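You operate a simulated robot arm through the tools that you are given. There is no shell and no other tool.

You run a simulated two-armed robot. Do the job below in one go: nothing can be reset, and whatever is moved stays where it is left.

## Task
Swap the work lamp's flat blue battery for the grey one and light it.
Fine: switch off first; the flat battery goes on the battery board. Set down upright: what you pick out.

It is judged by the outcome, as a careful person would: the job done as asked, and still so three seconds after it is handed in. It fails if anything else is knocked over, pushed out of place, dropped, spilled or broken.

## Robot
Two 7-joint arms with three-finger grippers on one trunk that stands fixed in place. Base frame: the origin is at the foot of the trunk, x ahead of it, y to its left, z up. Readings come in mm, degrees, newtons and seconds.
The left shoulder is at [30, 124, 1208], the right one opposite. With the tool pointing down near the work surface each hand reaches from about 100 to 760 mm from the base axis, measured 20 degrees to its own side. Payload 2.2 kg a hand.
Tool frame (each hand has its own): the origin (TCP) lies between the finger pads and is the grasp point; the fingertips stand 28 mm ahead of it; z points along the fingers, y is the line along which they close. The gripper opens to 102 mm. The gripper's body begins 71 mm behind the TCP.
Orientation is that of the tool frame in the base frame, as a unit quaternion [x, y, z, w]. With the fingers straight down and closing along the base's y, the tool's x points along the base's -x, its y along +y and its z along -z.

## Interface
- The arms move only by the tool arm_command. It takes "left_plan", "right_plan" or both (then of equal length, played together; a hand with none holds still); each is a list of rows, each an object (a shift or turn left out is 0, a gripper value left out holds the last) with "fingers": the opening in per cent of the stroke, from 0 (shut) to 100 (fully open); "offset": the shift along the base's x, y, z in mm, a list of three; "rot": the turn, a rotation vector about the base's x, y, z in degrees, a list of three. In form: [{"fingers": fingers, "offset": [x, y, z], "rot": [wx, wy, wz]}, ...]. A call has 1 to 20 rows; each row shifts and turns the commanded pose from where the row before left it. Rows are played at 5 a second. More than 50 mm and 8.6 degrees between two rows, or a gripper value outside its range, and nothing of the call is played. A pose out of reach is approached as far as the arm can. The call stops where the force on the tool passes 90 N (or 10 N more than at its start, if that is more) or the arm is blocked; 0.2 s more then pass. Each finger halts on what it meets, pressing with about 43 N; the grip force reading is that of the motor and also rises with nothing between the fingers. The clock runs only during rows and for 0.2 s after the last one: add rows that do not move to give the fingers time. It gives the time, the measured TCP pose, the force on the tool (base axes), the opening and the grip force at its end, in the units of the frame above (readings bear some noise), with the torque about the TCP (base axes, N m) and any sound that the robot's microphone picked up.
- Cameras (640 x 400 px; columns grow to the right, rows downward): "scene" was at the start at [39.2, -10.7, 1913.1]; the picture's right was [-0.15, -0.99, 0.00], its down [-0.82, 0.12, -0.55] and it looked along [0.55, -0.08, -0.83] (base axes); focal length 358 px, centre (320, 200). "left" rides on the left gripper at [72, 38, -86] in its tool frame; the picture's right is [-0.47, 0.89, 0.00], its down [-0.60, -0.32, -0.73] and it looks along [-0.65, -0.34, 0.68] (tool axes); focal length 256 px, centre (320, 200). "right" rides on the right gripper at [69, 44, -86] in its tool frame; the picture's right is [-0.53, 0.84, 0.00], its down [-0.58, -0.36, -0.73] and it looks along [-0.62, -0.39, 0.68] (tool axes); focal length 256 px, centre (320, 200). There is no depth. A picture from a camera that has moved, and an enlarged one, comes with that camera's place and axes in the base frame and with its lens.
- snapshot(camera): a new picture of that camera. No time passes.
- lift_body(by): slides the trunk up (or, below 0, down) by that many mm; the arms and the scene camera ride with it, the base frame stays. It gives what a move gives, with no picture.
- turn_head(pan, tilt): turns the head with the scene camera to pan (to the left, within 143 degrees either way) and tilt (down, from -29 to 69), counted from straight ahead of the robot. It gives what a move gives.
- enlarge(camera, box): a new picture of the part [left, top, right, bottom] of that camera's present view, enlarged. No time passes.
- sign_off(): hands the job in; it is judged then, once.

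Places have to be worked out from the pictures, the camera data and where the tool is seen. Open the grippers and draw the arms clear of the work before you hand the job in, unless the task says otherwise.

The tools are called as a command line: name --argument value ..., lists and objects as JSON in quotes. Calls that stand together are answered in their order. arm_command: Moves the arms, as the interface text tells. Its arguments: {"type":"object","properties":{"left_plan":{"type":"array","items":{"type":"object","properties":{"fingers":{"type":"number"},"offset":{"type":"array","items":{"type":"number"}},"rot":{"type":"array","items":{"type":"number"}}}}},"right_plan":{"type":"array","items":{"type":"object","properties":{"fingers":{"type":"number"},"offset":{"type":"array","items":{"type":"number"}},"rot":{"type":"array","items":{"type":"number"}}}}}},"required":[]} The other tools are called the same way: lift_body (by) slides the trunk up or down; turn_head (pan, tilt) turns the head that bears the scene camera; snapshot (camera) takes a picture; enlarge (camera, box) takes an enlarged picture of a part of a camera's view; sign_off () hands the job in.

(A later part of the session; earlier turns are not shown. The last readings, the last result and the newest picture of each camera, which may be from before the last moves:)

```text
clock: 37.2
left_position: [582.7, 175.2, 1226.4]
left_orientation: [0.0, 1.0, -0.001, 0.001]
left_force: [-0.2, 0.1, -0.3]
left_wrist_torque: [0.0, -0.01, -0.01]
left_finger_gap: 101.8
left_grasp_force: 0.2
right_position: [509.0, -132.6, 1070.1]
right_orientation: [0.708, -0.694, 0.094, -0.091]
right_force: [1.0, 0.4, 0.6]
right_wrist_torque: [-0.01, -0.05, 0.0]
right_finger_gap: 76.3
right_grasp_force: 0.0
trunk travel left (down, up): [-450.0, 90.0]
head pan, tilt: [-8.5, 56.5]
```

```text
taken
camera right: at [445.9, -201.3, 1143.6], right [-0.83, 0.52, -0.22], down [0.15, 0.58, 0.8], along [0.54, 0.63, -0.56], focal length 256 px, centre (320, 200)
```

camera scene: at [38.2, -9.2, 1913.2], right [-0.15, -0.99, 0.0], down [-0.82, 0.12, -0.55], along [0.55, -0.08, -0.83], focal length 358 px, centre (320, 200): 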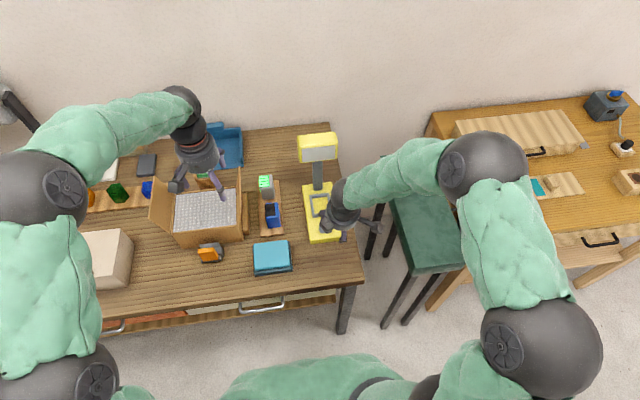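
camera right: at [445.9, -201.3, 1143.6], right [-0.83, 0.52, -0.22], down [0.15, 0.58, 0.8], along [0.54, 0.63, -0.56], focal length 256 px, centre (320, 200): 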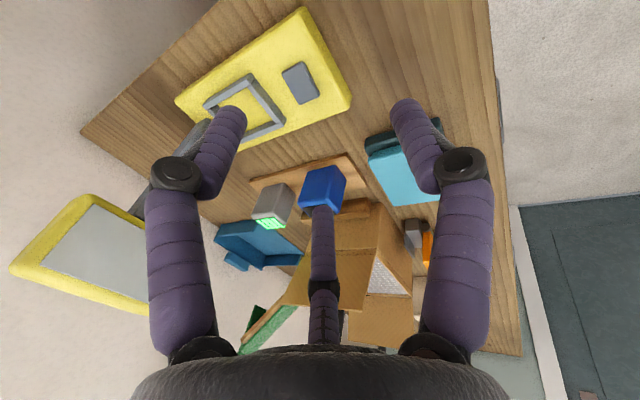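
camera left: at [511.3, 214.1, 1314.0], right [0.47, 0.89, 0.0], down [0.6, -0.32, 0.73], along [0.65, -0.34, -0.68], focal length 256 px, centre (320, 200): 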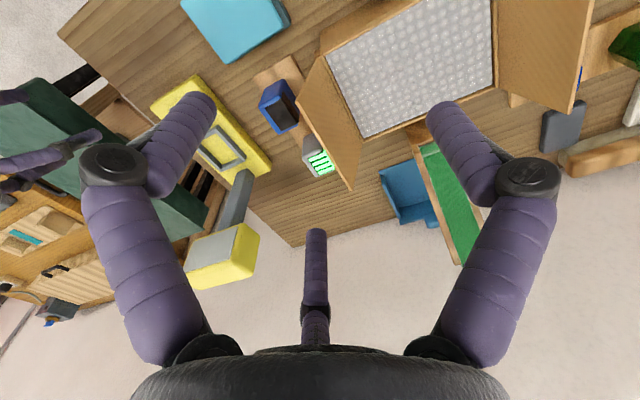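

Both cameras now see the head, the grey battery and the flap clearly. I'll enlarge those parts to triangulate them.

enlarge --camera "left" --box '[160, 150, 280, 300]'

enlarge --camera "right" --box '[0, 170, 200, 330]'

enlarge --camera "left" --box '[240, 50, 380, 200]'

enlarge --camera "scene" --box '[225, 120, 345, 250]'

enlarge --camera "right" --box '[230, 140, 370, 260]'

```text
2.67 times, centred on (220, 225) of left
camera zoom: at [511.3, 214.1, 1314.0], right [0.47, 0.89, 0.0], down [0.6, -0.32, 0.73], along [0.65, -0.34, -0.68], focal length 683 px, centre (587, 133)
```

zoom: 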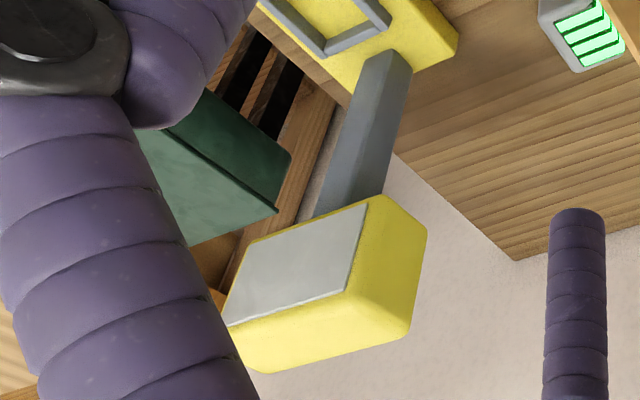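

```text
2.50 times, centred on (100, 250) of right
camera zoom: at [445.9, -201.3, 1143.6], right [-0.83, 0.52, -0.22], down [0.15, 0.58, 0.8], along [0.54, 0.63, -0.56], focal length 640 px, centre (870, 75)
```

zoom: 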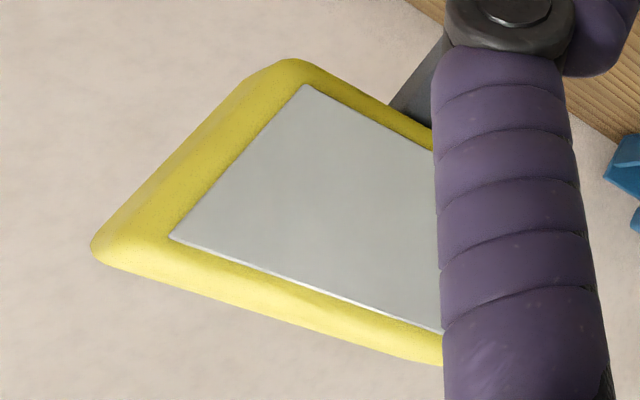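

```text
2.67 times, centred on (310, 125) of left
camera zoom: at [511.3, 214.1, 1314.0], right [0.47, 0.89, 0.0], down [0.6, -0.32, 0.73], along [0.65, -0.34, -0.68], focal length 683 px, centre (347, 400)
```

zoom: 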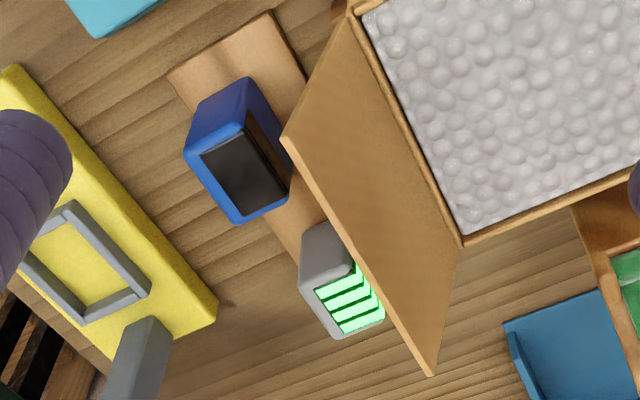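

```text
3.08 times, centred on (285, 185) of scene
camera zoom: at [38.2, -9.2, 1913.2], right [-0.15, -0.99, 0.0], down [-0.82, 0.12, -0.55], along [0.55, -0.08, -0.83], focal length 1103 px, centre (428, 246)
```

zoom: 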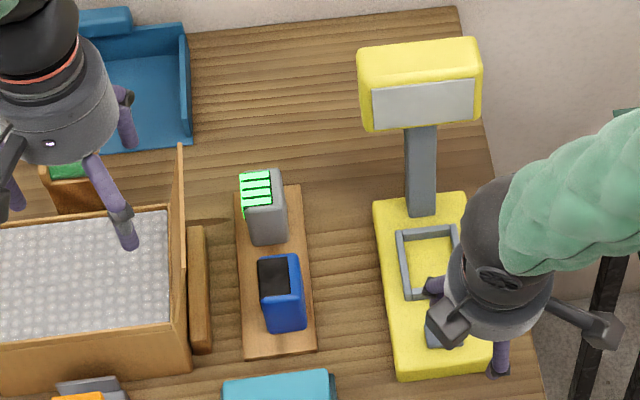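

```text
3.33 times, centred on (300, 200) of right
camera zoom: at [445.9, -201.3, 1143.6], right [-0.83, 0.52, -0.22], down [0.15, 0.58, 0.8], along [0.54, 0.63, -0.56], focal length 853 px, centre (387, 200)
```

zoom: 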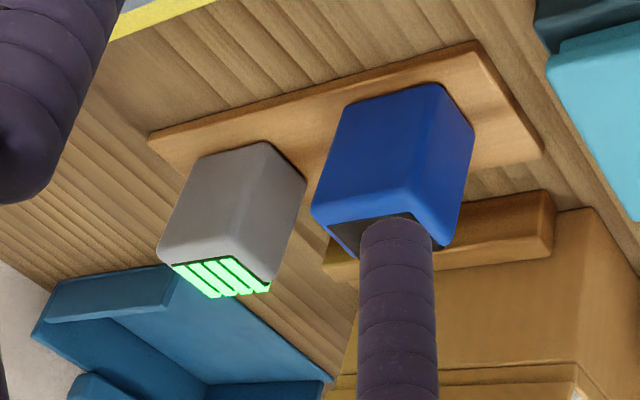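

The lamp head's front face is at x≈744, z 1052–1127, and the flap's top edge is at y≈134, z≈1050. The grey battery's centre is near (783, 66). I'll retract the left arm and bring the right hand to a clear spot, then lower the trunk a little for extra reach.

arm_command --left_plan '[{"offset": [-15, 15, 40]}, {"offset": [-20, 20, 40]}, {"offset": [-25, 25, 40]}, {"offset": [-25, 30, 40]}, {"offset": [0, 20, 10]}]' --right_plan '[{"offset": [0, 20, 0]}, {"offset": [0, 25, 0]}, {"offset": [0, 25, 0], "fingers": 75}, {"offset": [0, 15, 0]}, {}]'

lift_body --by -70

snapshot --camera "scene"

```text
refused: row 3 steps farther than a row can; nothing moved
```

```text
clock: 38.3
left_position: [583.6, 175.3, 1157.0]
left_orientation: [0.0, 1.0, 0.001, 0.0]
left_force: [0.1, 0.0, 0.2]
left_wrist_torque: [0.0, -0.01, 0.0]
left_finger_gap: 101.9
left_grasp_force: 0.0
right_position: [510.4, -131.4, 999.5]
right_orientation: [0.708, -0.694, 0.093, -0.092]
right_force: [0.6, -0.6, 0.8]
right_wrist_torque: [0.0, 0.03, 0.02]
right_finger_gap: 76.2
right_grasp_force: 0.1
trunk travel left (down, up): [-380.0, 160.0]
head pan, tilt: [-8.5, 56.5]
```

```text
taken
camera scene: at [39.0, -10.6, 1843.3], right [-0.15, -0.99, 0.0], down [-0.82, 0.12, -0.55], along [0.55, -0.08, -0.83], focal length 358 px, centre (320, 200)
```

scene: 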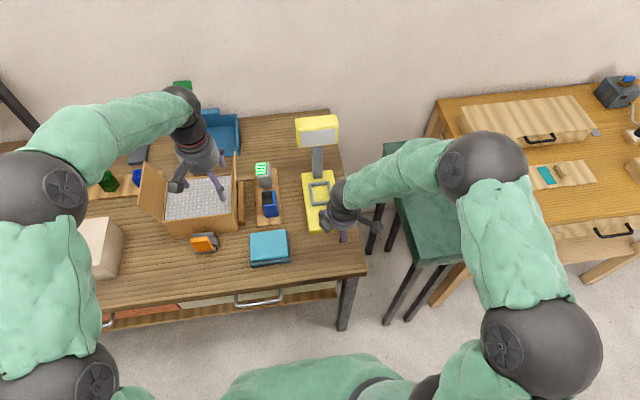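

The arm plan was refused for an oversized row, but the trunk did go down 70 mm and both hands are still clear (left fingertips near z 1129, above the flap). I'll resend the retract with smaller steps.

arm_command --left_plan '[{"offset": [0, 0, 40]}, {"offset": [-12, 15, 40]}, {"offset": [-15, 20, 35]}, {"offset": [-20, 25, 30]}, {"offset": [-20, 30, 25]}, {"offset": [-15, 30, 20]}, {}]' --right_plan '[{"offset": [0, 15, 0]}, {"offset": [0, 30, 0]}, {"offset": [0, 35, 0], "fingers": 75}, {"offset": [0, 35, 0]}, {"offset": [0, 35, 0]}, {"rot": [0, -5, 0]}, {}]'

snapshot --camera "scene"

snapshot --camera "right"

```text
clock: 39.9
left_position: [504.4, 295.2, 1345.1]
left_orientation: [0.001, 1.0, 0.001, -0.001]
left_force: [0.4, 0.7, 0.2]
left_wrist_torque: [-0.02, 0.03, 0.03]
left_finger_gap: 101.7
left_grasp_force: 0.1
right_position: [511.0, 17.3, 999.3]
right_orientation: [0.703, -0.689, 0.125, -0.122]
right_force: [0.0, -0.1, 0.5]
right_wrist_torque: [0.03, 0.05, 0.0]
right_finger_gap: 76.4
right_grasp_force: 0.2
trunk travel left (down, up): [-380.0, 160.0]
head pan, tilt: [-8.5, 56.5]
```

```text
taken
camera scene: at [40.8, -10.4, 1843.1], right [-0.15, -0.99, 0.0], down [-0.83, 0.12, -0.55], along [0.54, -0.08, -0.83], focal length 358 px, centre (320, 200)
```

scene: 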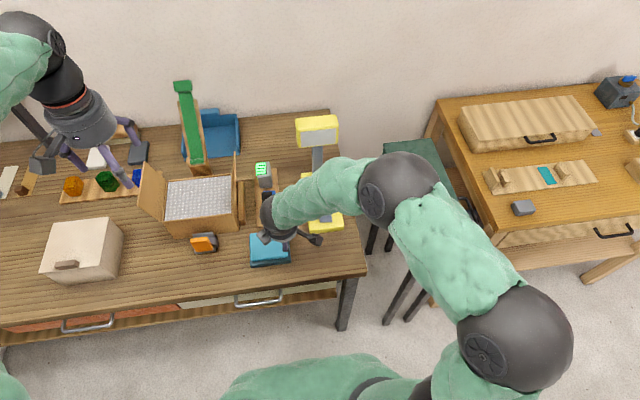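

```text
taken
camera right: at [440.1, -51.1, 1067.1], right [-0.8, 0.52, -0.29], down [0.08, 0.58, 0.81], along [0.59, 0.63, -0.51], focal length 256 px, centre (320, 200)
```

right: 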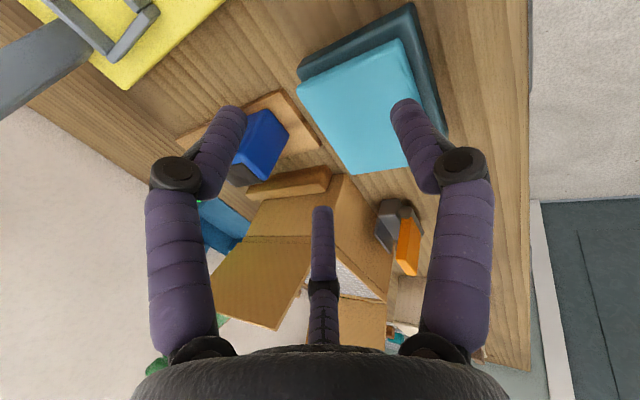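

The tilt is now 20° and everything is clear. I'll move forward at z 1000 over the blue battery toward the grey one, keeping y slightly low to stay away from the flap.

arm_command --right_plan '[{"offset": [40, 8, 4]}, {"offset": [45, 8, 0]}, {"offset": [45, 8, 0]}, {"offset": [45, 8, 0]}, {"offset": [40, 8, 0]}, {}]'

snapshot --camera "right"

snapshot --camera "scene"

enlarge --camera "scene" --box '[220, 100, 360, 220]'

snapshot --camera "left"

```text
clock: 41.3
left_position: [501.6, 294.7, 1345.4]
left_orientation: [0.0, 1.0, 0.0, 0.0]
left_force: [-0.5, 0.1, 0.2]
left_wrist_torque: [0.01, -0.04, 0.0]
left_finger_gap: 101.8
left_grasp_force: 0.0
right_position: [725.3, 58.3, 1001.8]
right_orientation: [0.704, -0.689, 0.124, -0.122]
right_force: [-0.5, -0.5, 0.0]
right_wrist_torque: [0.03, -0.02, 0.0]
right_finger_gap: 76.3
right_grasp_force: 0.0
trunk travel left (down, up): [-380.0, 160.0]
head pan, tilt: [-8.5, 56.5]
```

```text
taken
camera right: at [655.0, -11.9, 1069.3], right [-0.8, 0.52, -0.29], down [0.08, 0.58, 0.81], along [0.59, 0.63, -0.51], focal length 256 px, centre (320, 200)
```

right: 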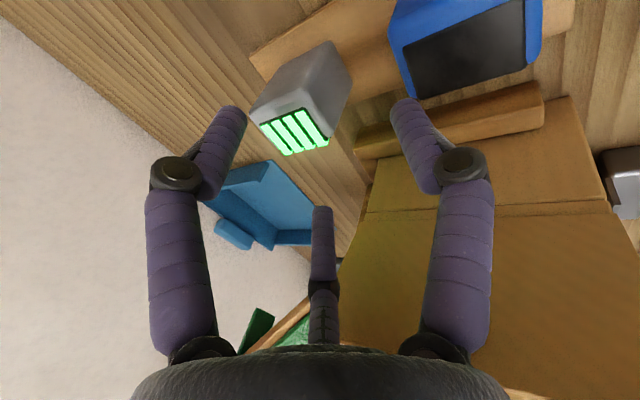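

```text
taken
camera scene: at [38.1, -11.0, 1843.2], right [-0.15, -0.99, 0.0], down [-0.82, 0.12, -0.55], along [0.55, -0.08, -0.83], focal length 358 px, centre (320, 200)
```

scene: 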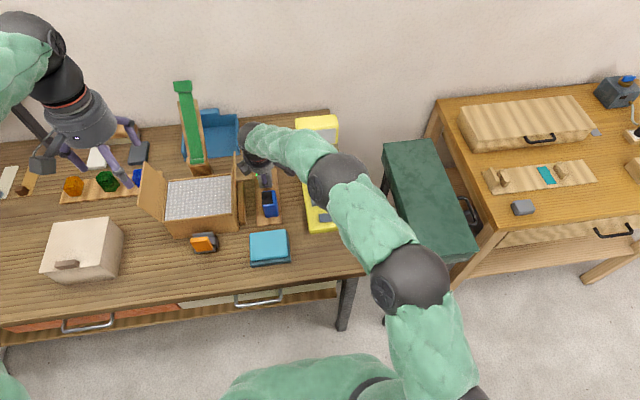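

```text
3.33 times, centred on (290, 160) of scene
camera zoom: at [38.1, -11.0, 1843.2], right [-0.15, -0.99, 0.0], down [-0.82, 0.12, -0.55], along [0.55, -0.08, -0.83], focal length 1195 px, centre (420, 333)
```

zoom: 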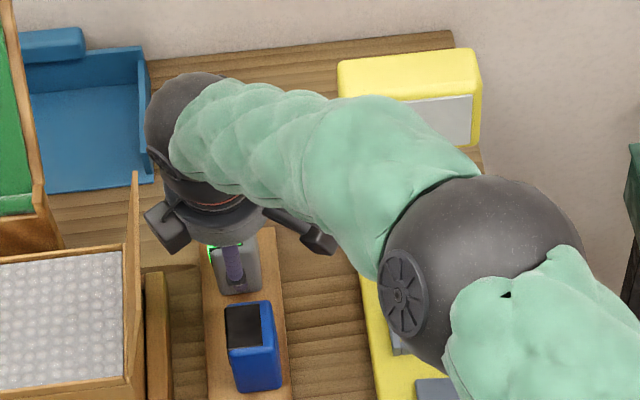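

```text
taken
camera left: at [430.4, 333.2, 1433.5], right [0.47, 0.88, 0.0], down [0.6, -0.32, 0.73], along [0.65, -0.34, -0.68], focal length 256 px, centre (320, 200)
```

left: 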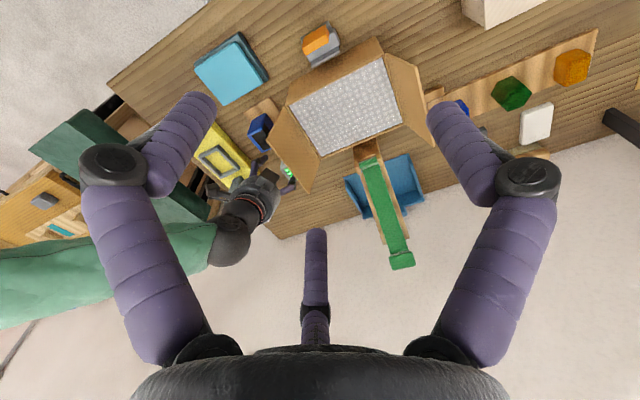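

The pose is reached and the forearm passes well clear of the lamp head. I'll zoom on the grey battery from the hand camera to refine its position.

enlarge --camera "right" --box '[240, 20, 380, 170]'

enlarge --camera "left" --box '[180, 120, 320, 270]'

```text
2.67 times, centred on (310, 95) of right
camera zoom: at [655.0, -11.9, 1069.3], right [-0.8, 0.52, -0.29], down [0.08, 0.58, 0.81], along [0.59, 0.63, -0.51], focal length 683 px, centre (347, 480)
```

zoom: 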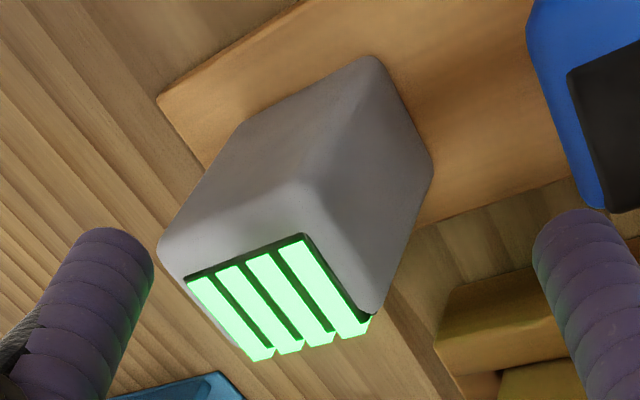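

```text
2.67 times, centred on (250, 195) of left
camera zoom: at [430.4, 333.2, 1433.5], right [0.47, 0.88, 0.0], down [0.6, -0.32, 0.73], along [0.65, -0.34, -0.68], focal length 683 px, centre (507, 213)
```

zoom: 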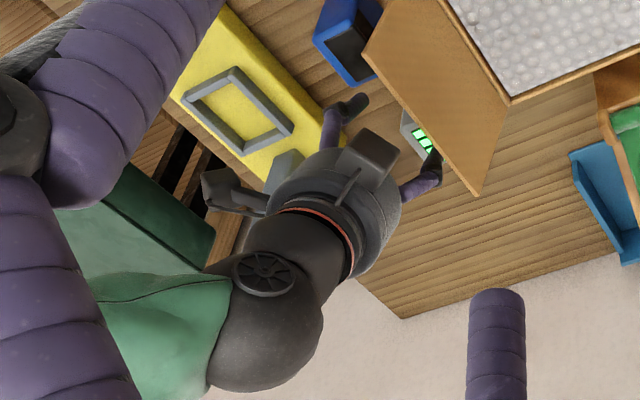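

The grey battery measures x 757–812, y 47–87, z 860–929, so its centre is (784.5, 67). I'll move above it with an 80% opening and y 62 to keep clear of the flap, then check before descending.

arm_command --right_plan '[{"offset": [25, 3.5, -3], "fingers": 80}, {"offset": [24, 3.5, -7]}, {}]'

snapshot --camera "right"

enlarge --camera "scene" --box '[220, 100, 360, 220]'

enlarge --camera "left" --box '[180, 120, 320, 270]'

```text
clock: 42.1
left_position: [502.8, 295.1, 1345.1]
left_orientation: [0.0, 1.0, 0.0, -0.001]
left_force: [0.1, 0.2, -0.5]
left_wrist_torque: [0.02, 0.0, 0.01]
left_finger_gap: 102.0
left_grasp_force: 0.1
right_position: [771.8, 64.1, 993.7]
right_orientation: [0.703, -0.69, 0.124, -0.122]
right_force: [0.1, 0.5, -0.7]
right_wrist_torque: [0.02, 0.02, -0.02]
right_finger_gap: 81.4
right_grasp_force: 0.1
trunk travel left (down, up): [-380.0, 160.0]
head pan, tilt: [-8.5, 56.5]
```

```text
taken
camera right: at [702.7, -5.9, 1061.1], right [-0.8, 0.52, -0.29], down [0.08, 0.58, 0.81], along [0.59, 0.63, -0.51], focal length 256 px, centre (320, 200)
```

right: 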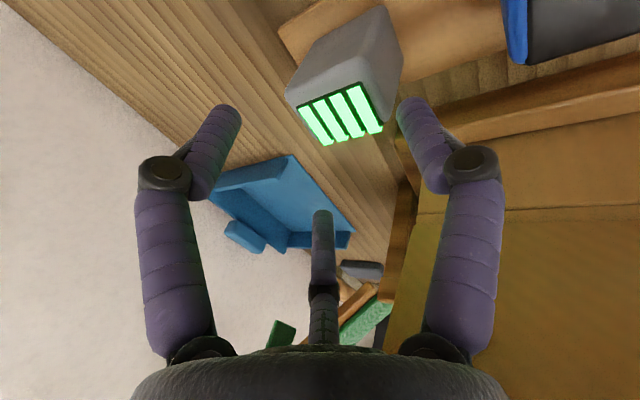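

```text
3.33 times, centred on (290, 160) of scene
camera zoom: at [38.7, -10.9, 1843.2], right [-0.15, -0.99, 0.0], down [-0.82, 0.12, -0.55], along [0.55, -0.08, -0.83], focal length 1195 px, centre (420, 333)
```

zoom: 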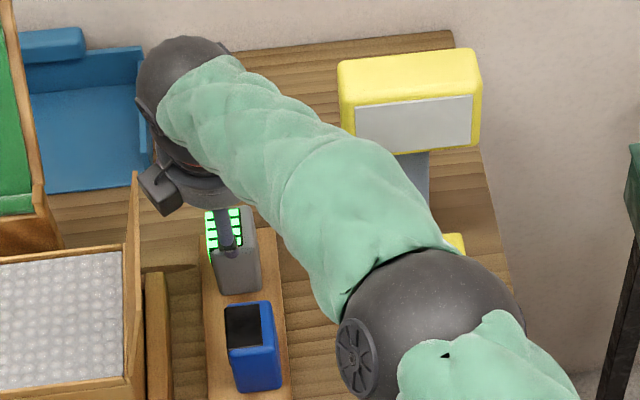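

```text
2.67 times, centred on (250, 195) of left
camera zoom: at [430.8, 333.2, 1433.4], right [0.47, 0.88, 0.0], down [0.6, -0.32, 0.73], along [0.65, -0.34, -0.68], focal length 683 px, centre (507, 213)
```

zoom: 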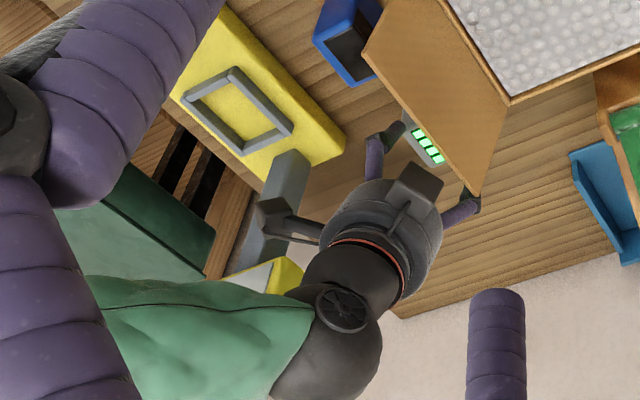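

The hand is aligned over the grey battery. I'll descend straight down in steps, watching forces for any touch on the flap or either battery.

arm_command --right_plan '[{"offset": [0, 0, -12]}, {"offset": [0, 0, -12]}, {"offset": [0, 0, -11]}, {}]'

snapshot --camera "right"

enlarge --camera "left" --box '[220, 120, 340, 230]'

```text
clock: 43.1
left_position: [503.5, 293.6, 1345.8]
left_orientation: [0.0, 1.0, 0.0, 0.0]
left_force: [0.9, -0.1, 0.0]
left_wrist_torque: [0.02, -0.03, -0.01]
left_finger_gap: 101.9
left_grasp_force: 0.1
right_position: [774.3, 64.6, 960.9]
right_orientation: [0.703, -0.689, 0.125, -0.121]
right_force: [-0.2, -1.2, -0.3]
right_wrist_torque: [-0.01, -0.03, 0.0]
right_finger_gap: 81.4
right_grasp_force: 0.0
trunk travel left (down, up): [-380.0, 160.0]
head pan, tilt: [-8.5, 56.5]
```

```text
taken
camera right: at [704.3, -5.0, 1027.6], right [-0.8, 0.52, -0.29], down [0.08, 0.58, 0.81], along [0.59, 0.63, -0.51], focal length 256 px, centre (320, 200)
```

right: 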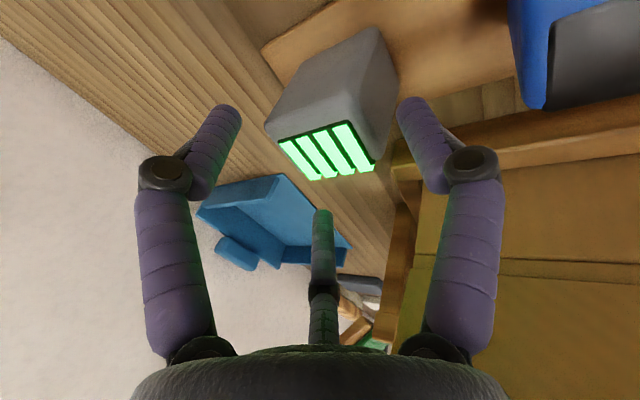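

```text
3.64 times, centred on (280, 175) of left
camera zoom: at [431.0, 333.4, 1433.3], right [0.47, 0.89, 0.0], down [0.6, -0.32, 0.73], along [0.65, -0.34, -0.68], focal length 931 px, centre (466, 291)
```

zoom: 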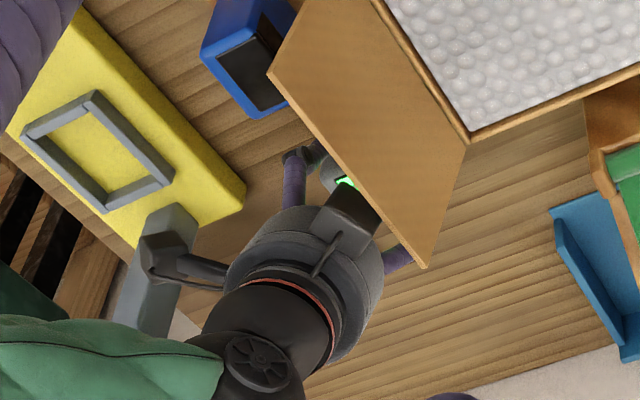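

No contact so far. I'll continue down to the grasp height.

arm_command --right_plan '[{"offset": [0, 0, -10]}, {"offset": [0, 0, -10]}, {"offset": [0, 0, -8]}, {}]'

snapshot --camera "right"

```text
clock: 44.1
left_position: [503.2, 295.5, 1346.5]
left_orientation: [0.001, 1.0, 0.0, -0.001]
left_force: [0.5, 1.0, -1.0]
left_wrist_torque: [0.02, -0.02, 0.0]
left_finger_gap: 102.0
left_grasp_force: 0.1
right_position: [774.4, 62.9, 931.5]
right_orientation: [0.704, -0.689, 0.124, -0.122]
right_force: [-0.1, 0.6, 0.5]
right_wrist_torque: [0.0, 0.03, -0.02]
right_finger_gap: 81.6
right_grasp_force: 0.0
trunk travel left (down, up): [-380.0, 160.0]
head pan, tilt: [-8.5, 56.5]
```

```text
taken
camera right: at [704.7, -6.2, 998.8], right [-0.8, 0.52, -0.29], down [0.08, 0.58, 0.81], along [0.59, 0.63, -0.51], focal length 256 px, centre (320, 200)
```

right: 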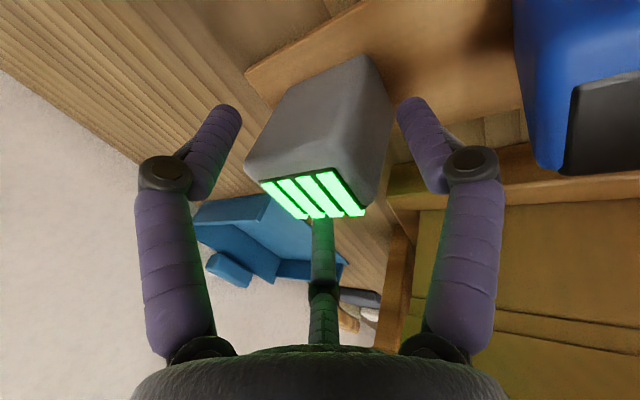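

The fingers straddle the grey battery cleanly. I'll go down the last 17 mm and centre in y.

arm_command --right_plan '[{"offset": [0, 1, -6]}, {"offset": [0, 2, -6]}, {"offset": [0, 2, -5]}, {}]'

snapshot --camera "right"

```text
clock: 45.1
left_position: [503.9, 294.1, 1345.7]
left_orientation: [0.001, 1.0, 0.0, 0.0]
left_force: [-0.7, 0.2, -0.1]
left_wrist_torque: [-0.01, -0.02, 0.0]
left_finger_gap: 101.9
left_grasp_force: 0.1
right_position: [768.5, 67.8, 916.1]
right_orientation: [0.704, -0.689, 0.124, -0.123]
right_force: [0.6, 0.8, -0.9]
right_wrist_torque: [0.01, -0.01, 0.0]
right_finger_gap: 81.6
right_grasp_force: 0.1
right hand out of reach, approached as far as the arm can: row 1
trunk travel left (down, up): [-380.0, 160.0]
head pan, tilt: [-8.5, 56.5]
```

```text
taken
camera right: at [699.4, -1.7, 983.2], right [-0.8, 0.52, -0.29], down [0.08, 0.58, 0.81], along [0.59, 0.63, -0.51], focal length 256 px, centre (320, 200)
```

right: 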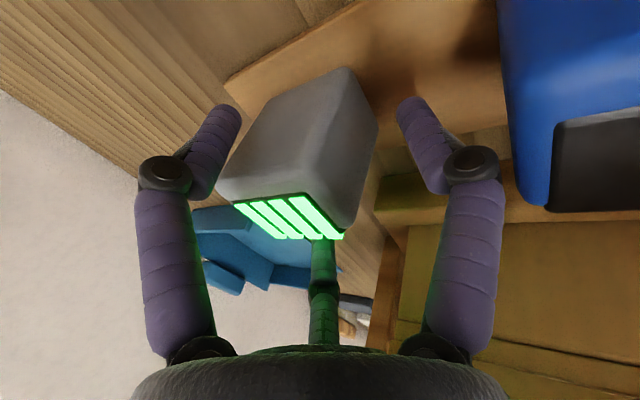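

The arm hit its reach limit at x≈768.5, which still suits the grasp. I'll ease the command back 4 mm so the hand isn't straining, then check.

arm_command --right_plan '[{"offset": [-4, 0, 0]}, {}]'

enlarge --camera "right" --box '[180, 50, 460, 260]'

enlarge --camera "left" --box '[180, 120, 340, 250]'

```text
clock: 45.7
left_position: [503.1, 294.0, 1344.9]
left_orientation: [-0.001, 1.0, 0.001, 0.0]
left_force: [-0.6, -0.5, 1.2]
left_wrist_torque: [0.0, -0.02, 0.01]
left_finger_gap: 102.0
left_grasp_force: 0.1
right_position: [764.6, 69.1, 916.4]
right_orientation: [0.703, -0.689, 0.124, -0.122]
right_force: [0.9, -1.2, 2.0]
right_wrist_torque: [0.0, 0.12, -0.02]
right_finger_gap: 81.0
right_grasp_force: 0.0
trunk travel left (down, up): [-380.0, 160.0]
head pan, tilt: [-8.5, 56.5]
```

```text
1.90 times, centred on (320, 155) of right
camera zoom: at [695.3, -1.2, 983.5], right [-0.8, 0.52, -0.29], down [0.08, 0.58, 0.81], along [0.59, 0.63, -0.51], focal length 488 px, centre (320, 286)
```

zoom: 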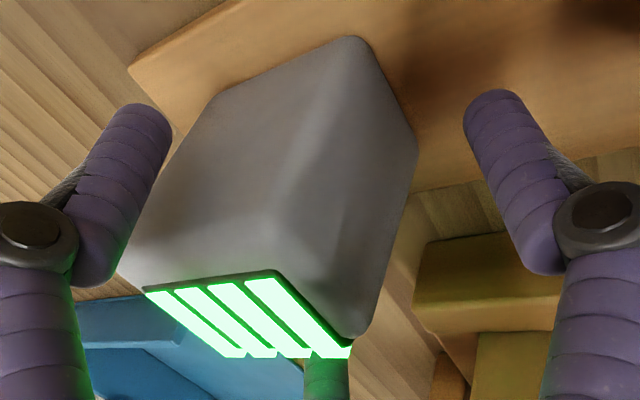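

```text
3.08 times, centred on (260, 185) of left
camera zoom: at [431.4, 333.7, 1433.0], right [0.47, 0.89, 0.0], down [0.6, -0.32, 0.73], along [0.65, -0.34, -0.68], focal length 788 px, centre (505, 246)
```

zoom: 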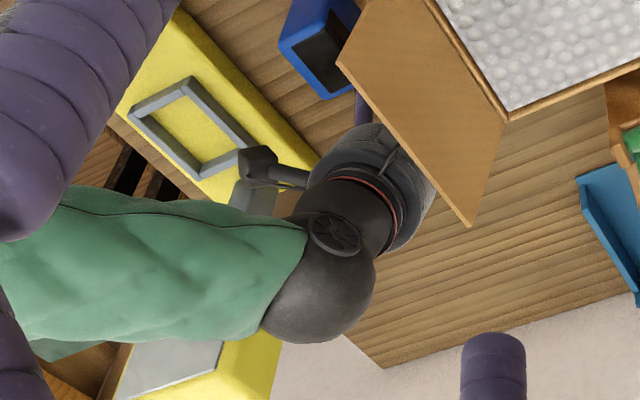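

There's a slight touch of about 2 N, probably the robot-side finger against the blue battery. I'll move 3 mm forward again while narrowing the fingers.

arm_command --right_plan '[{"offset": [3, -1, 0], "fingers": 72}, {"fingers": 64}, {}]'

enlarge --camera "right" --box '[180, 50, 460, 260]'

enlarge --camera "scene" --box '[230, 130, 330, 240]'

```text
clock: 46.5
left_position: [501.8, 294.6, 1345.7]
left_orientation: [0.0, 1.0, 0.0, 0.0]
left_force: [-0.3, 0.3, -0.7]
left_wrist_torque: [0.04, -0.01, 0.02]
left_finger_gap: 101.9
left_grasp_force: 0.1
right_position: [767.9, 67.5, 915.0]
right_orientation: [0.704, -0.689, 0.124, -0.122]
right_force: [-0.8, 0.2, 0.0]
right_wrist_torque: [0.01, 0.03, 0.0]
right_finger_gap: 65.2
right_grasp_force: 0.0
trunk travel left (down, up): [-380.0, 160.0]
head pan, tilt: [-8.5, 56.5]
```

```text
1.90 times, centred on (320, 155) of right
camera zoom: at [697.7, -2.4, 983.2], right [-0.8, 0.52, -0.29], down [0.08, 0.58, 0.81], along [0.59, 0.63, -0.51], focal length 488 px, centre (320, 286)
```

zoom: 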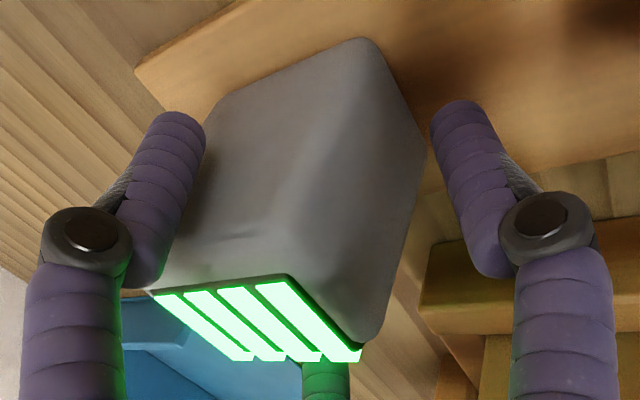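

```text
3.64 times, centred on (280, 185) of scene
camera zoom: at [39.3, -10.5, 1843.1], right [-0.15, -0.99, 0.0], down [-0.83, 0.12, -0.55], along [0.55, -0.08, -0.83], focal length 1304 px, centre (466, 254)
```

zoom: 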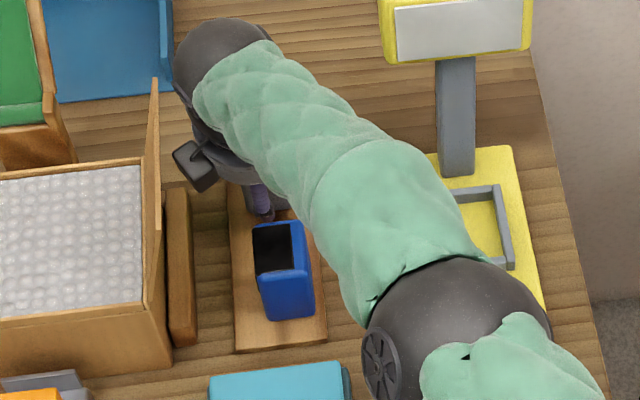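

The forces are clear again and the blue battery looks fine. I'll close gradually onto the grey battery.

arm_command --right_plan '[{"fingers": 56}, {"fingers": 50}, {"fingers": 44}, {"fingers": 36}, {"fingers": 30}, {}, {}]'

enlarge --camera "right" --box '[180, 50, 460, 260]'

```text
clock: 48.1
left_position: [502.2, 294.1, 1346.7]
left_orientation: [0.0, 1.0, 0.0, 0.0]
left_force: [0.4, -0.2, -0.6]
left_wrist_torque: [0.0, 0.0, 0.01]
left_finger_gap: 102.1
left_grasp_force: 0.1
right_position: [767.7, 66.6, 916.1]
right_orientation: [0.703, -0.69, 0.123, -0.122]
right_force: [0.9, -1.9, 2.4]
right_wrist_torque: [-0.04, -0.12, -0.05]
right_finger_gap: 52.0
right_grasp_force: 15.8
trunk travel left (down, up): [-380.0, 160.0]
head pan, tilt: [-8.5, 56.5]
```

```text
1.90 times, centred on (320, 155) of right
camera zoom: at [697.9, -2.6, 983.6], right [-0.8, 0.52, -0.29], down [0.08, 0.58, 0.81], along [0.59, 0.63, -0.51], focal length 488 px, centre (320, 286)
```

zoom: 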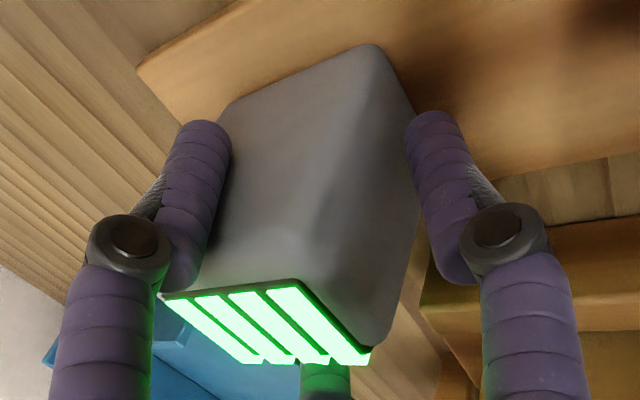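

The fingers are on the battery with a grip reading of 16 N, so I'll firm up the grip a little more.

arm_command --right_plan '[{"fingers": 20}, {}, {}]'

enlarge --camera "right" --box '[180, 50, 460, 260]'

```text
clock: 48.9
left_position: [502.7, 294.3, 1345.4]
left_orientation: [0.0, 1.0, -0.001, 0.0]
left_force: [0.1, 0.9, 0.0]
left_wrist_torque: [0.01, -0.03, -0.01]
left_finger_gap: 102.1
left_grasp_force: 0.1
right_position: [768.7, 66.0, 916.7]
right_orientation: [0.704, -0.689, 0.124, -0.122]
right_force: [2.0, -2.1, 3.8]
right_wrist_torque: [-0.03, -0.09, -0.02]
right_finger_gap: 51.7
right_grasp_force: 23.0
trunk travel left (down, up): [-380.0, 160.0]
head pan, tilt: [-8.5, 56.5]
```

```text
1.90 times, centred on (320, 155) of right
camera zoom: at [697.9, -2.6, 983.7], right [-0.8, 0.52, -0.29], down [0.08, 0.58, 0.81], along [0.59, 0.63, -0.51], focal length 488 px, centre (320, 286)
```

zoom: 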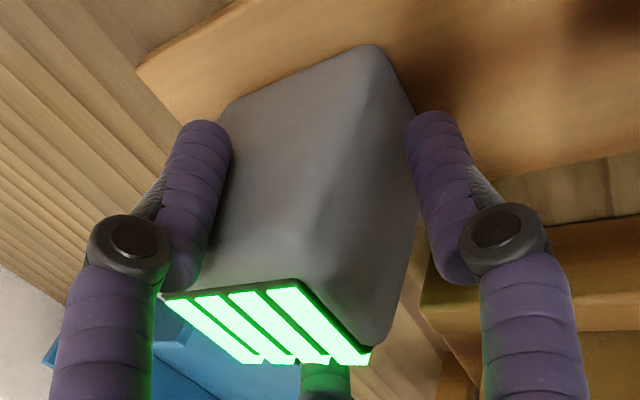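

The grip is rising in proportion to the command, so I'll command fully closed for maximum hold. Then I'll lift 10 mm as a test.

arm_command --right_plan '[{"fingers": 0}, {}, {}, {"offset": [0, 0, 3]}, {"offset": [0, 0, 3]}, {"offset": [0, 0, 4]}, {}]'

enlarge --camera "right" --box '[180, 50, 460, 260]'

enlarge --camera "scene" --box '[230, 130, 330, 240]'

```text
clock: 50.5
left_position: [503.1, 294.5, 1346.3]
left_orientation: [0.0, 1.0, 0.0, 0.0]
left_force: [0.0, -0.3, 0.6]
left_wrist_torque: [-0.01, 0.01, 0.02]
left_finger_gap: 102.4
left_grasp_force: 0.0
right_position: [768.7, 66.6, 925.5]
right_orientation: [0.704, -0.689, 0.124, -0.12]
right_force: [0.5, -1.2, -4.0]
right_wrist_torque: [-0.01, 0.11, -0.02]
right_finger_gap: 51.6
right_grasp_force: 42.6
trunk travel left (down, up): [-380.0, 160.0]
head pan, tilt: [-8.5, 56.5]
```

```text
1.90 times, centred on (320, 155) of right
camera zoom: at [698.8, -2.2, 992.8], right [-0.8, 0.52, -0.29], down [0.08, 0.58, 0.81], along [0.59, 0.63, -0.51], focal length 488 px, centre (320, 286)
```

zoom: 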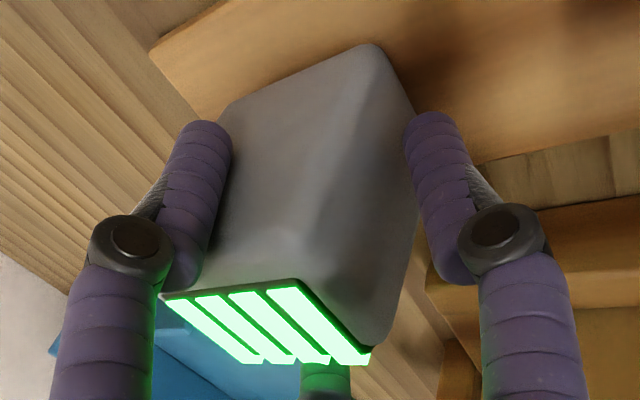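

```text
3.64 times, centred on (280, 185) of scene
camera zoom: at [39.8, -10.4, 1843.1], right [-0.15, -0.99, 0.0], down [-0.83, 0.12, -0.55], along [0.55, -0.08, -0.83], focal length 1304 px, centre (466, 254)
```

zoom: 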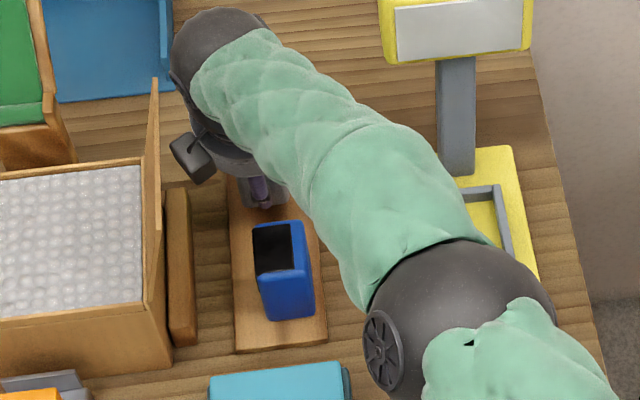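

The grey battery is held at 42 N with its weight on the hand, and it hasn't shifted. I'll ease it away from the flap, lift to about z 1008, then draw back over the blue battery with 20 mm of clearance.

arm_command --right_plan '[{"offset": [-2, -3, 8]}, {"offset": [-2, -3, 12]}, {"offset": [0, 0, 20]}, {"offset": [0, 0, 22]}, {"offset": [0, 0, 22]}, {}]'

snapshot --camera "right"

enlarge --camera "scene" --box '[220, 100, 360, 240]'

```text
clock: 51.9
left_position: [503.8, 295.0, 1346.5]
left_orientation: [0.0, 1.0, 0.0, 0.0]
left_force: [0.6, -0.3, 0.2]
left_wrist_torque: [0.01, 0.0, -0.01]
left_finger_gap: 102.0
left_grasp_force: 0.1
right_position: [764.5, 62.2, 1009.0]
right_orientation: [0.704, -0.689, 0.123, -0.121]
right_force: [0.9, 0.1, -3.0]
right_wrist_torque: [-0.01, 0.07, 0.0]
right_finger_gap: 51.6
right_grasp_force: 43.2
trunk travel left (down, up): [-380.0, 160.0]
head pan, tilt: [-8.5, 56.5]
```

```text
taken
camera right: at [693.9, -7.2, 1075.7], right [-0.8, 0.52, -0.29], down [0.08, 0.58, 0.81], along [0.59, 0.63, -0.51], focal length 256 px, centre (320, 200)
```

right: 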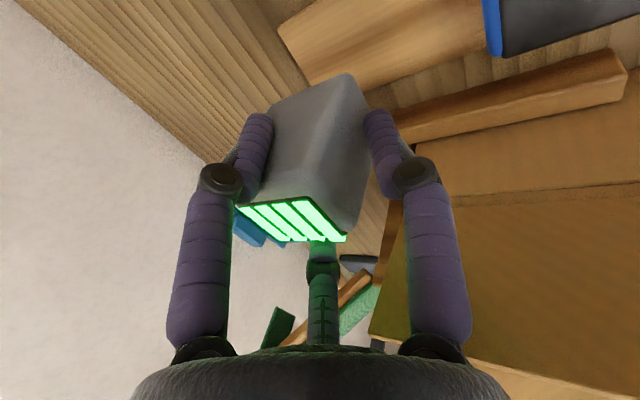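

```text
2.86 times, centred on (290, 170) of scene
camera zoom: at [40.2, -10.4, 1843.1], right [-0.15, -0.99, 0.0], down [-0.83, 0.12, -0.55], along [0.55, -0.08, -0.83], focal length 1024 px, centre (406, 286)
```

zoom: 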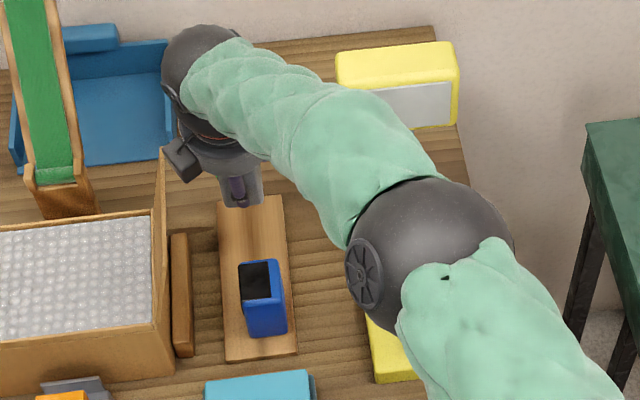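

The hold is steady. I'll draw back to x≈640 and then across to y≈-110 in front of the lamp slot.

arm_command --right_plan '[{"offset": [-42, 0, 2]}, {"offset": [-42, 0, 0]}, {"offset": [-40, 0, 0]}, {"offset": [0, -42, 0]}, {"offset": [0, -43, 0]}, {"offset": [0, -43, 0]}, {"offset": [0, -43, 0]}, {}]'

snapshot --camera "right"

enlarge --camera "scene" --box '[220, 100, 360, 240]'

```text
clock: 53.7
left_position: [503.7, 295.4, 1345.7]
left_orientation: [0.001, 1.0, 0.0, 0.0]
left_force: [-0.5, 0.3, 0.4]
left_wrist_torque: [-0.02, 0.0, -0.01]
left_finger_gap: 102.2
left_grasp_force: 0.1
right_position: [641.3, -107.9, 1010.7]
right_orientation: [0.703, -0.689, 0.125, -0.121]
right_force: [0.1, 0.6, -3.6]
right_wrist_torque: [-0.04, 0.04, -0.05]
right_finger_gap: 51.3
right_grasp_force: 43.0
trunk travel left (down, up): [-380.0, 160.0]
head pan, tilt: [-8.5, 56.5]
```

```text
taken
camera right: at [572.4, -177.2, 1077.0], right [-0.8, 0.52, -0.29], down [0.08, 0.58, 0.81], along [0.59, 0.63, -0.51], focal length 256 px, centre (320, 200)
```

right: 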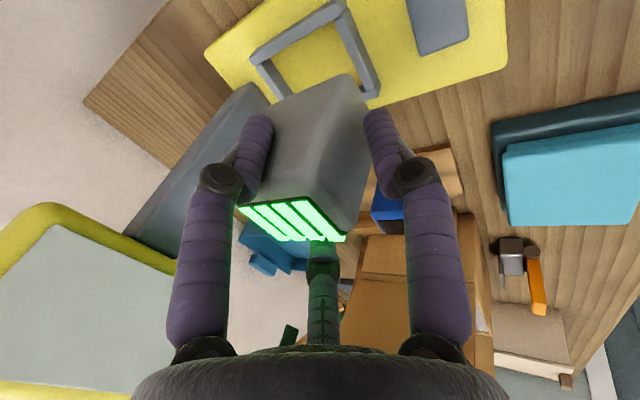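

```text
2.86 times, centred on (290, 170) of scene
camera zoom: at [39.4, -9.0, 1843.1], right [-0.15, -0.99, 0.0], down [-0.83, 0.12, -0.55], along [0.55, -0.08, -0.83], focal length 1024 px, centre (406, 286)
```

zoom: 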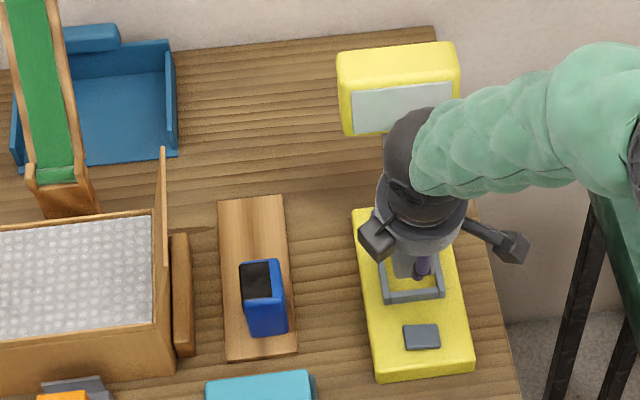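

The grey battery is now in front of the slot. I'll zoom in to compare its bottom corners with the frame corners from this view.

enlarge --camera "right" --box '[230, 0, 400, 140]'

enlarge --camera "right" --box '[220, 60, 400, 250]'

enlarge --camera "scene" --box '[295, 150, 355, 240]'

```text
2.86 times, centred on (315, 70) of right
camera zoom: at [572.4, -177.2, 1077.0], right [-0.8, 0.52, -0.29], down [0.08, 0.58, 0.81], along [0.59, 0.63, -0.51], focal length 731 px, centre (334, 571)
```

zoom: 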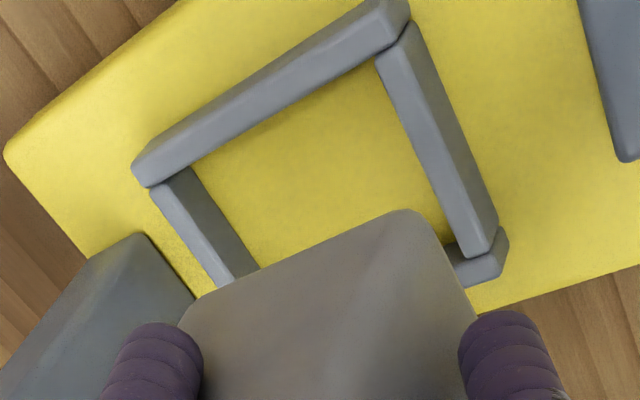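

```text
2.11 times, centred on (310, 155) of right
camera zoom: at [572.4, -177.2, 1077.0], right [-0.8, 0.52, -0.29], down [0.08, 0.58, 0.81], along [0.59, 0.63, -0.51], focal length 539 px, centre (341, 295)
```

zoom: 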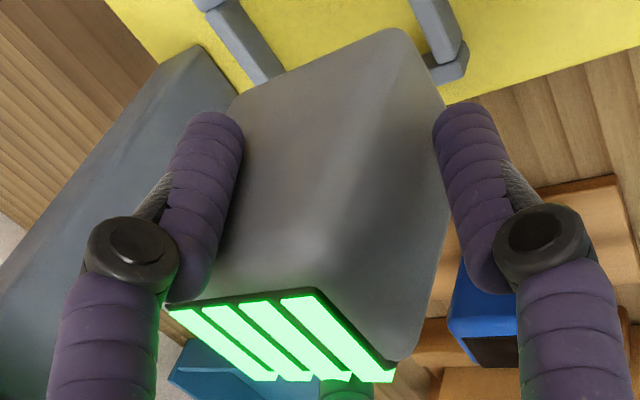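

```text
4.44 times, centred on (325, 195) of scene
camera zoom: at [39.4, -9.0, 1843.1], right [-0.15, -0.99, 0.0], down [-0.83, 0.12, -0.55], along [0.55, -0.08, -0.83], focal length 1593 px, centre (298, 222)
```

zoom: 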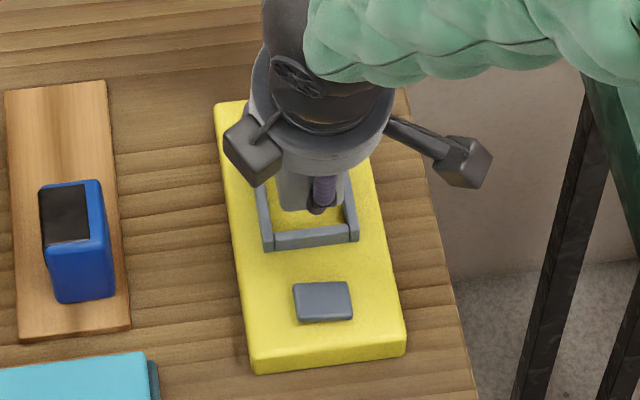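

The frame's outer corners put its centre at (695, -110). The battery's centre sits about (17, 2) from the TCP, so the TCP target is about (678.5, -111.5). I'll move over the slot and down to just above the frame for a check.

arm_command --right_plan '[{"offset": [19, -1.5, 0]}, {"offset": [18.5, -1.5, 0]}, {"offset": [0, 0, -18]}, {"offset": [0, 0, -18]}, {"offset": [0, 0, -15]}, {}]'

enlarge --camera "right" --box '[210, 0, 410, 150]'

enlarge --camera "scene" --box '[295, 140, 355, 230]'

snapshot --camera "right"

```text
clock: 55.1
left_position: [503.3, 294.4, 1346.0]
left_orientation: [0.0, 1.0, 0.0, -0.001]
left_force: [0.0, 0.4, 0.5]
left_wrist_torque: [0.0, 0.01, 0.01]
left_finger_gap: 101.9
left_grasp_force: 0.0
right_position: [681.8, -113.8, 961.0]
right_orientation: [0.703, -0.689, 0.124, -0.121]
right_force: [0.2, -0.6, -2.2]
right_wrist_torque: [-0.01, 0.06, 0.04]
right_finger_gap: 51.6
right_grasp_force: 42.6
trunk travel left (down, up): [-380.0, 160.0]
head pan, tilt: [-8.5, 56.5]
```

```text
2.67 times, centred on (310, 75) of right
camera zoom: at [610.2, -183.0, 1027.5], right [-0.8, 0.52, -0.29], down [0.08, 0.58, 0.81], along [0.59, 0.63, -0.51], focal length 683 px, centre (347, 533)
```

zoom: 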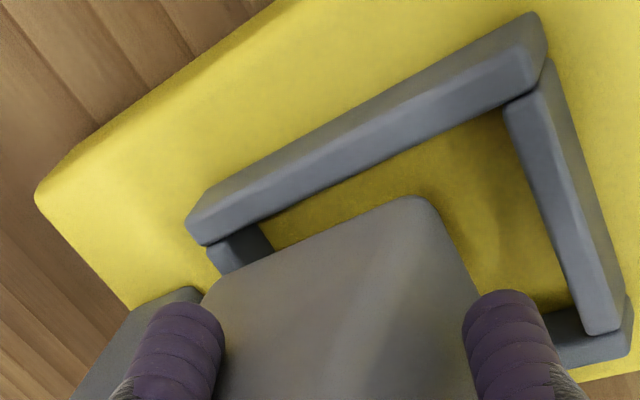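

```text
4.44 times, centred on (325, 185) of scene
camera zoom: at [39.4, -10.5, 1843.1], right [-0.15, -0.99, 0.0], down [-0.83, 0.12, -0.55], along [0.55, -0.08, -0.83], focal length 1593 px, centre (298, 267)
```

zoom: 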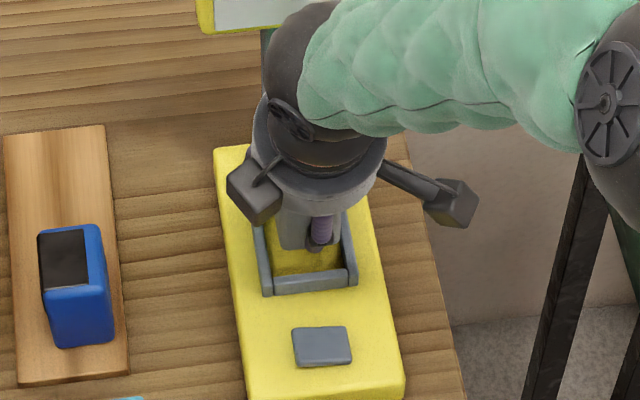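

```text
taken
camera right: at [610.2, -183.0, 1027.5], right [-0.8, 0.52, -0.29], down [0.08, 0.58, 0.81], along [0.59, 0.63, -0.51], focal length 256 px, centre (320, 200)
```

right: 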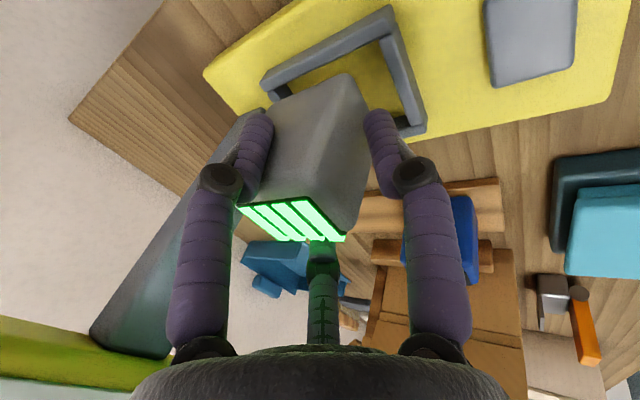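

The frame centre again resolves to (695, -110), but the battery's -y side looks close to the -y bar. I'll zoom in from the scene camera to judge the left/right margins.

enlarge --camera "scene" --box '[308, 175, 342, 210]'

enlarge --camera "right" --box '[260, 0, 440, 140]'

```text
11.43 times, centred on (325, 192) of scene
camera zoom: at [39.4, -10.5, 1843.1], right [-0.15, -0.99, 0.0], down [-0.83, 0.12, -0.55], along [0.55, -0.08, -0.83], focal length 4097 px, centre (263, 286)
```

zoom: 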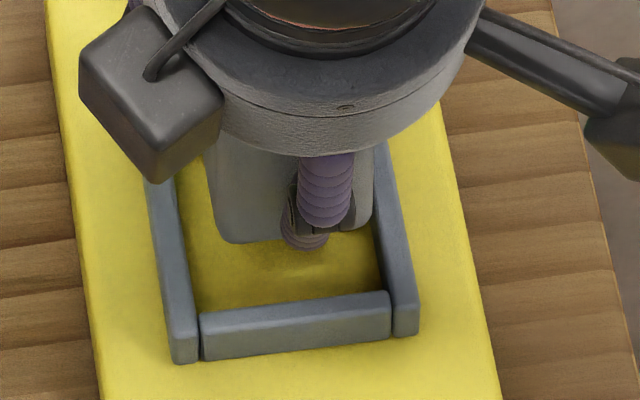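

```text
2.86 times, centred on (350, 70) of right
camera zoom: at [610.2, -183.0, 1027.5], right [-0.8, 0.52, -0.29], down [0.08, 0.58, 0.81], along [0.59, 0.63, -0.51], focal length 731 px, centre (234, 571)
```

zoom: 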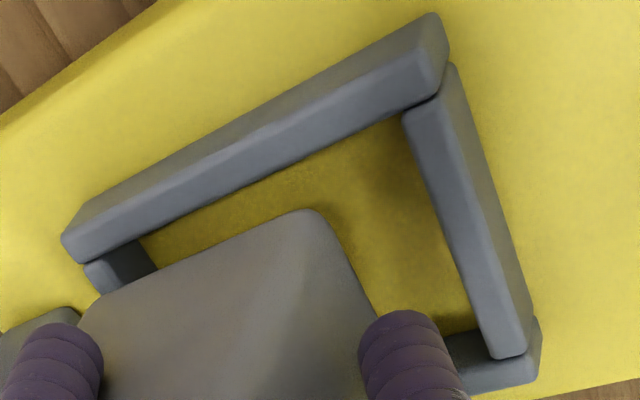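

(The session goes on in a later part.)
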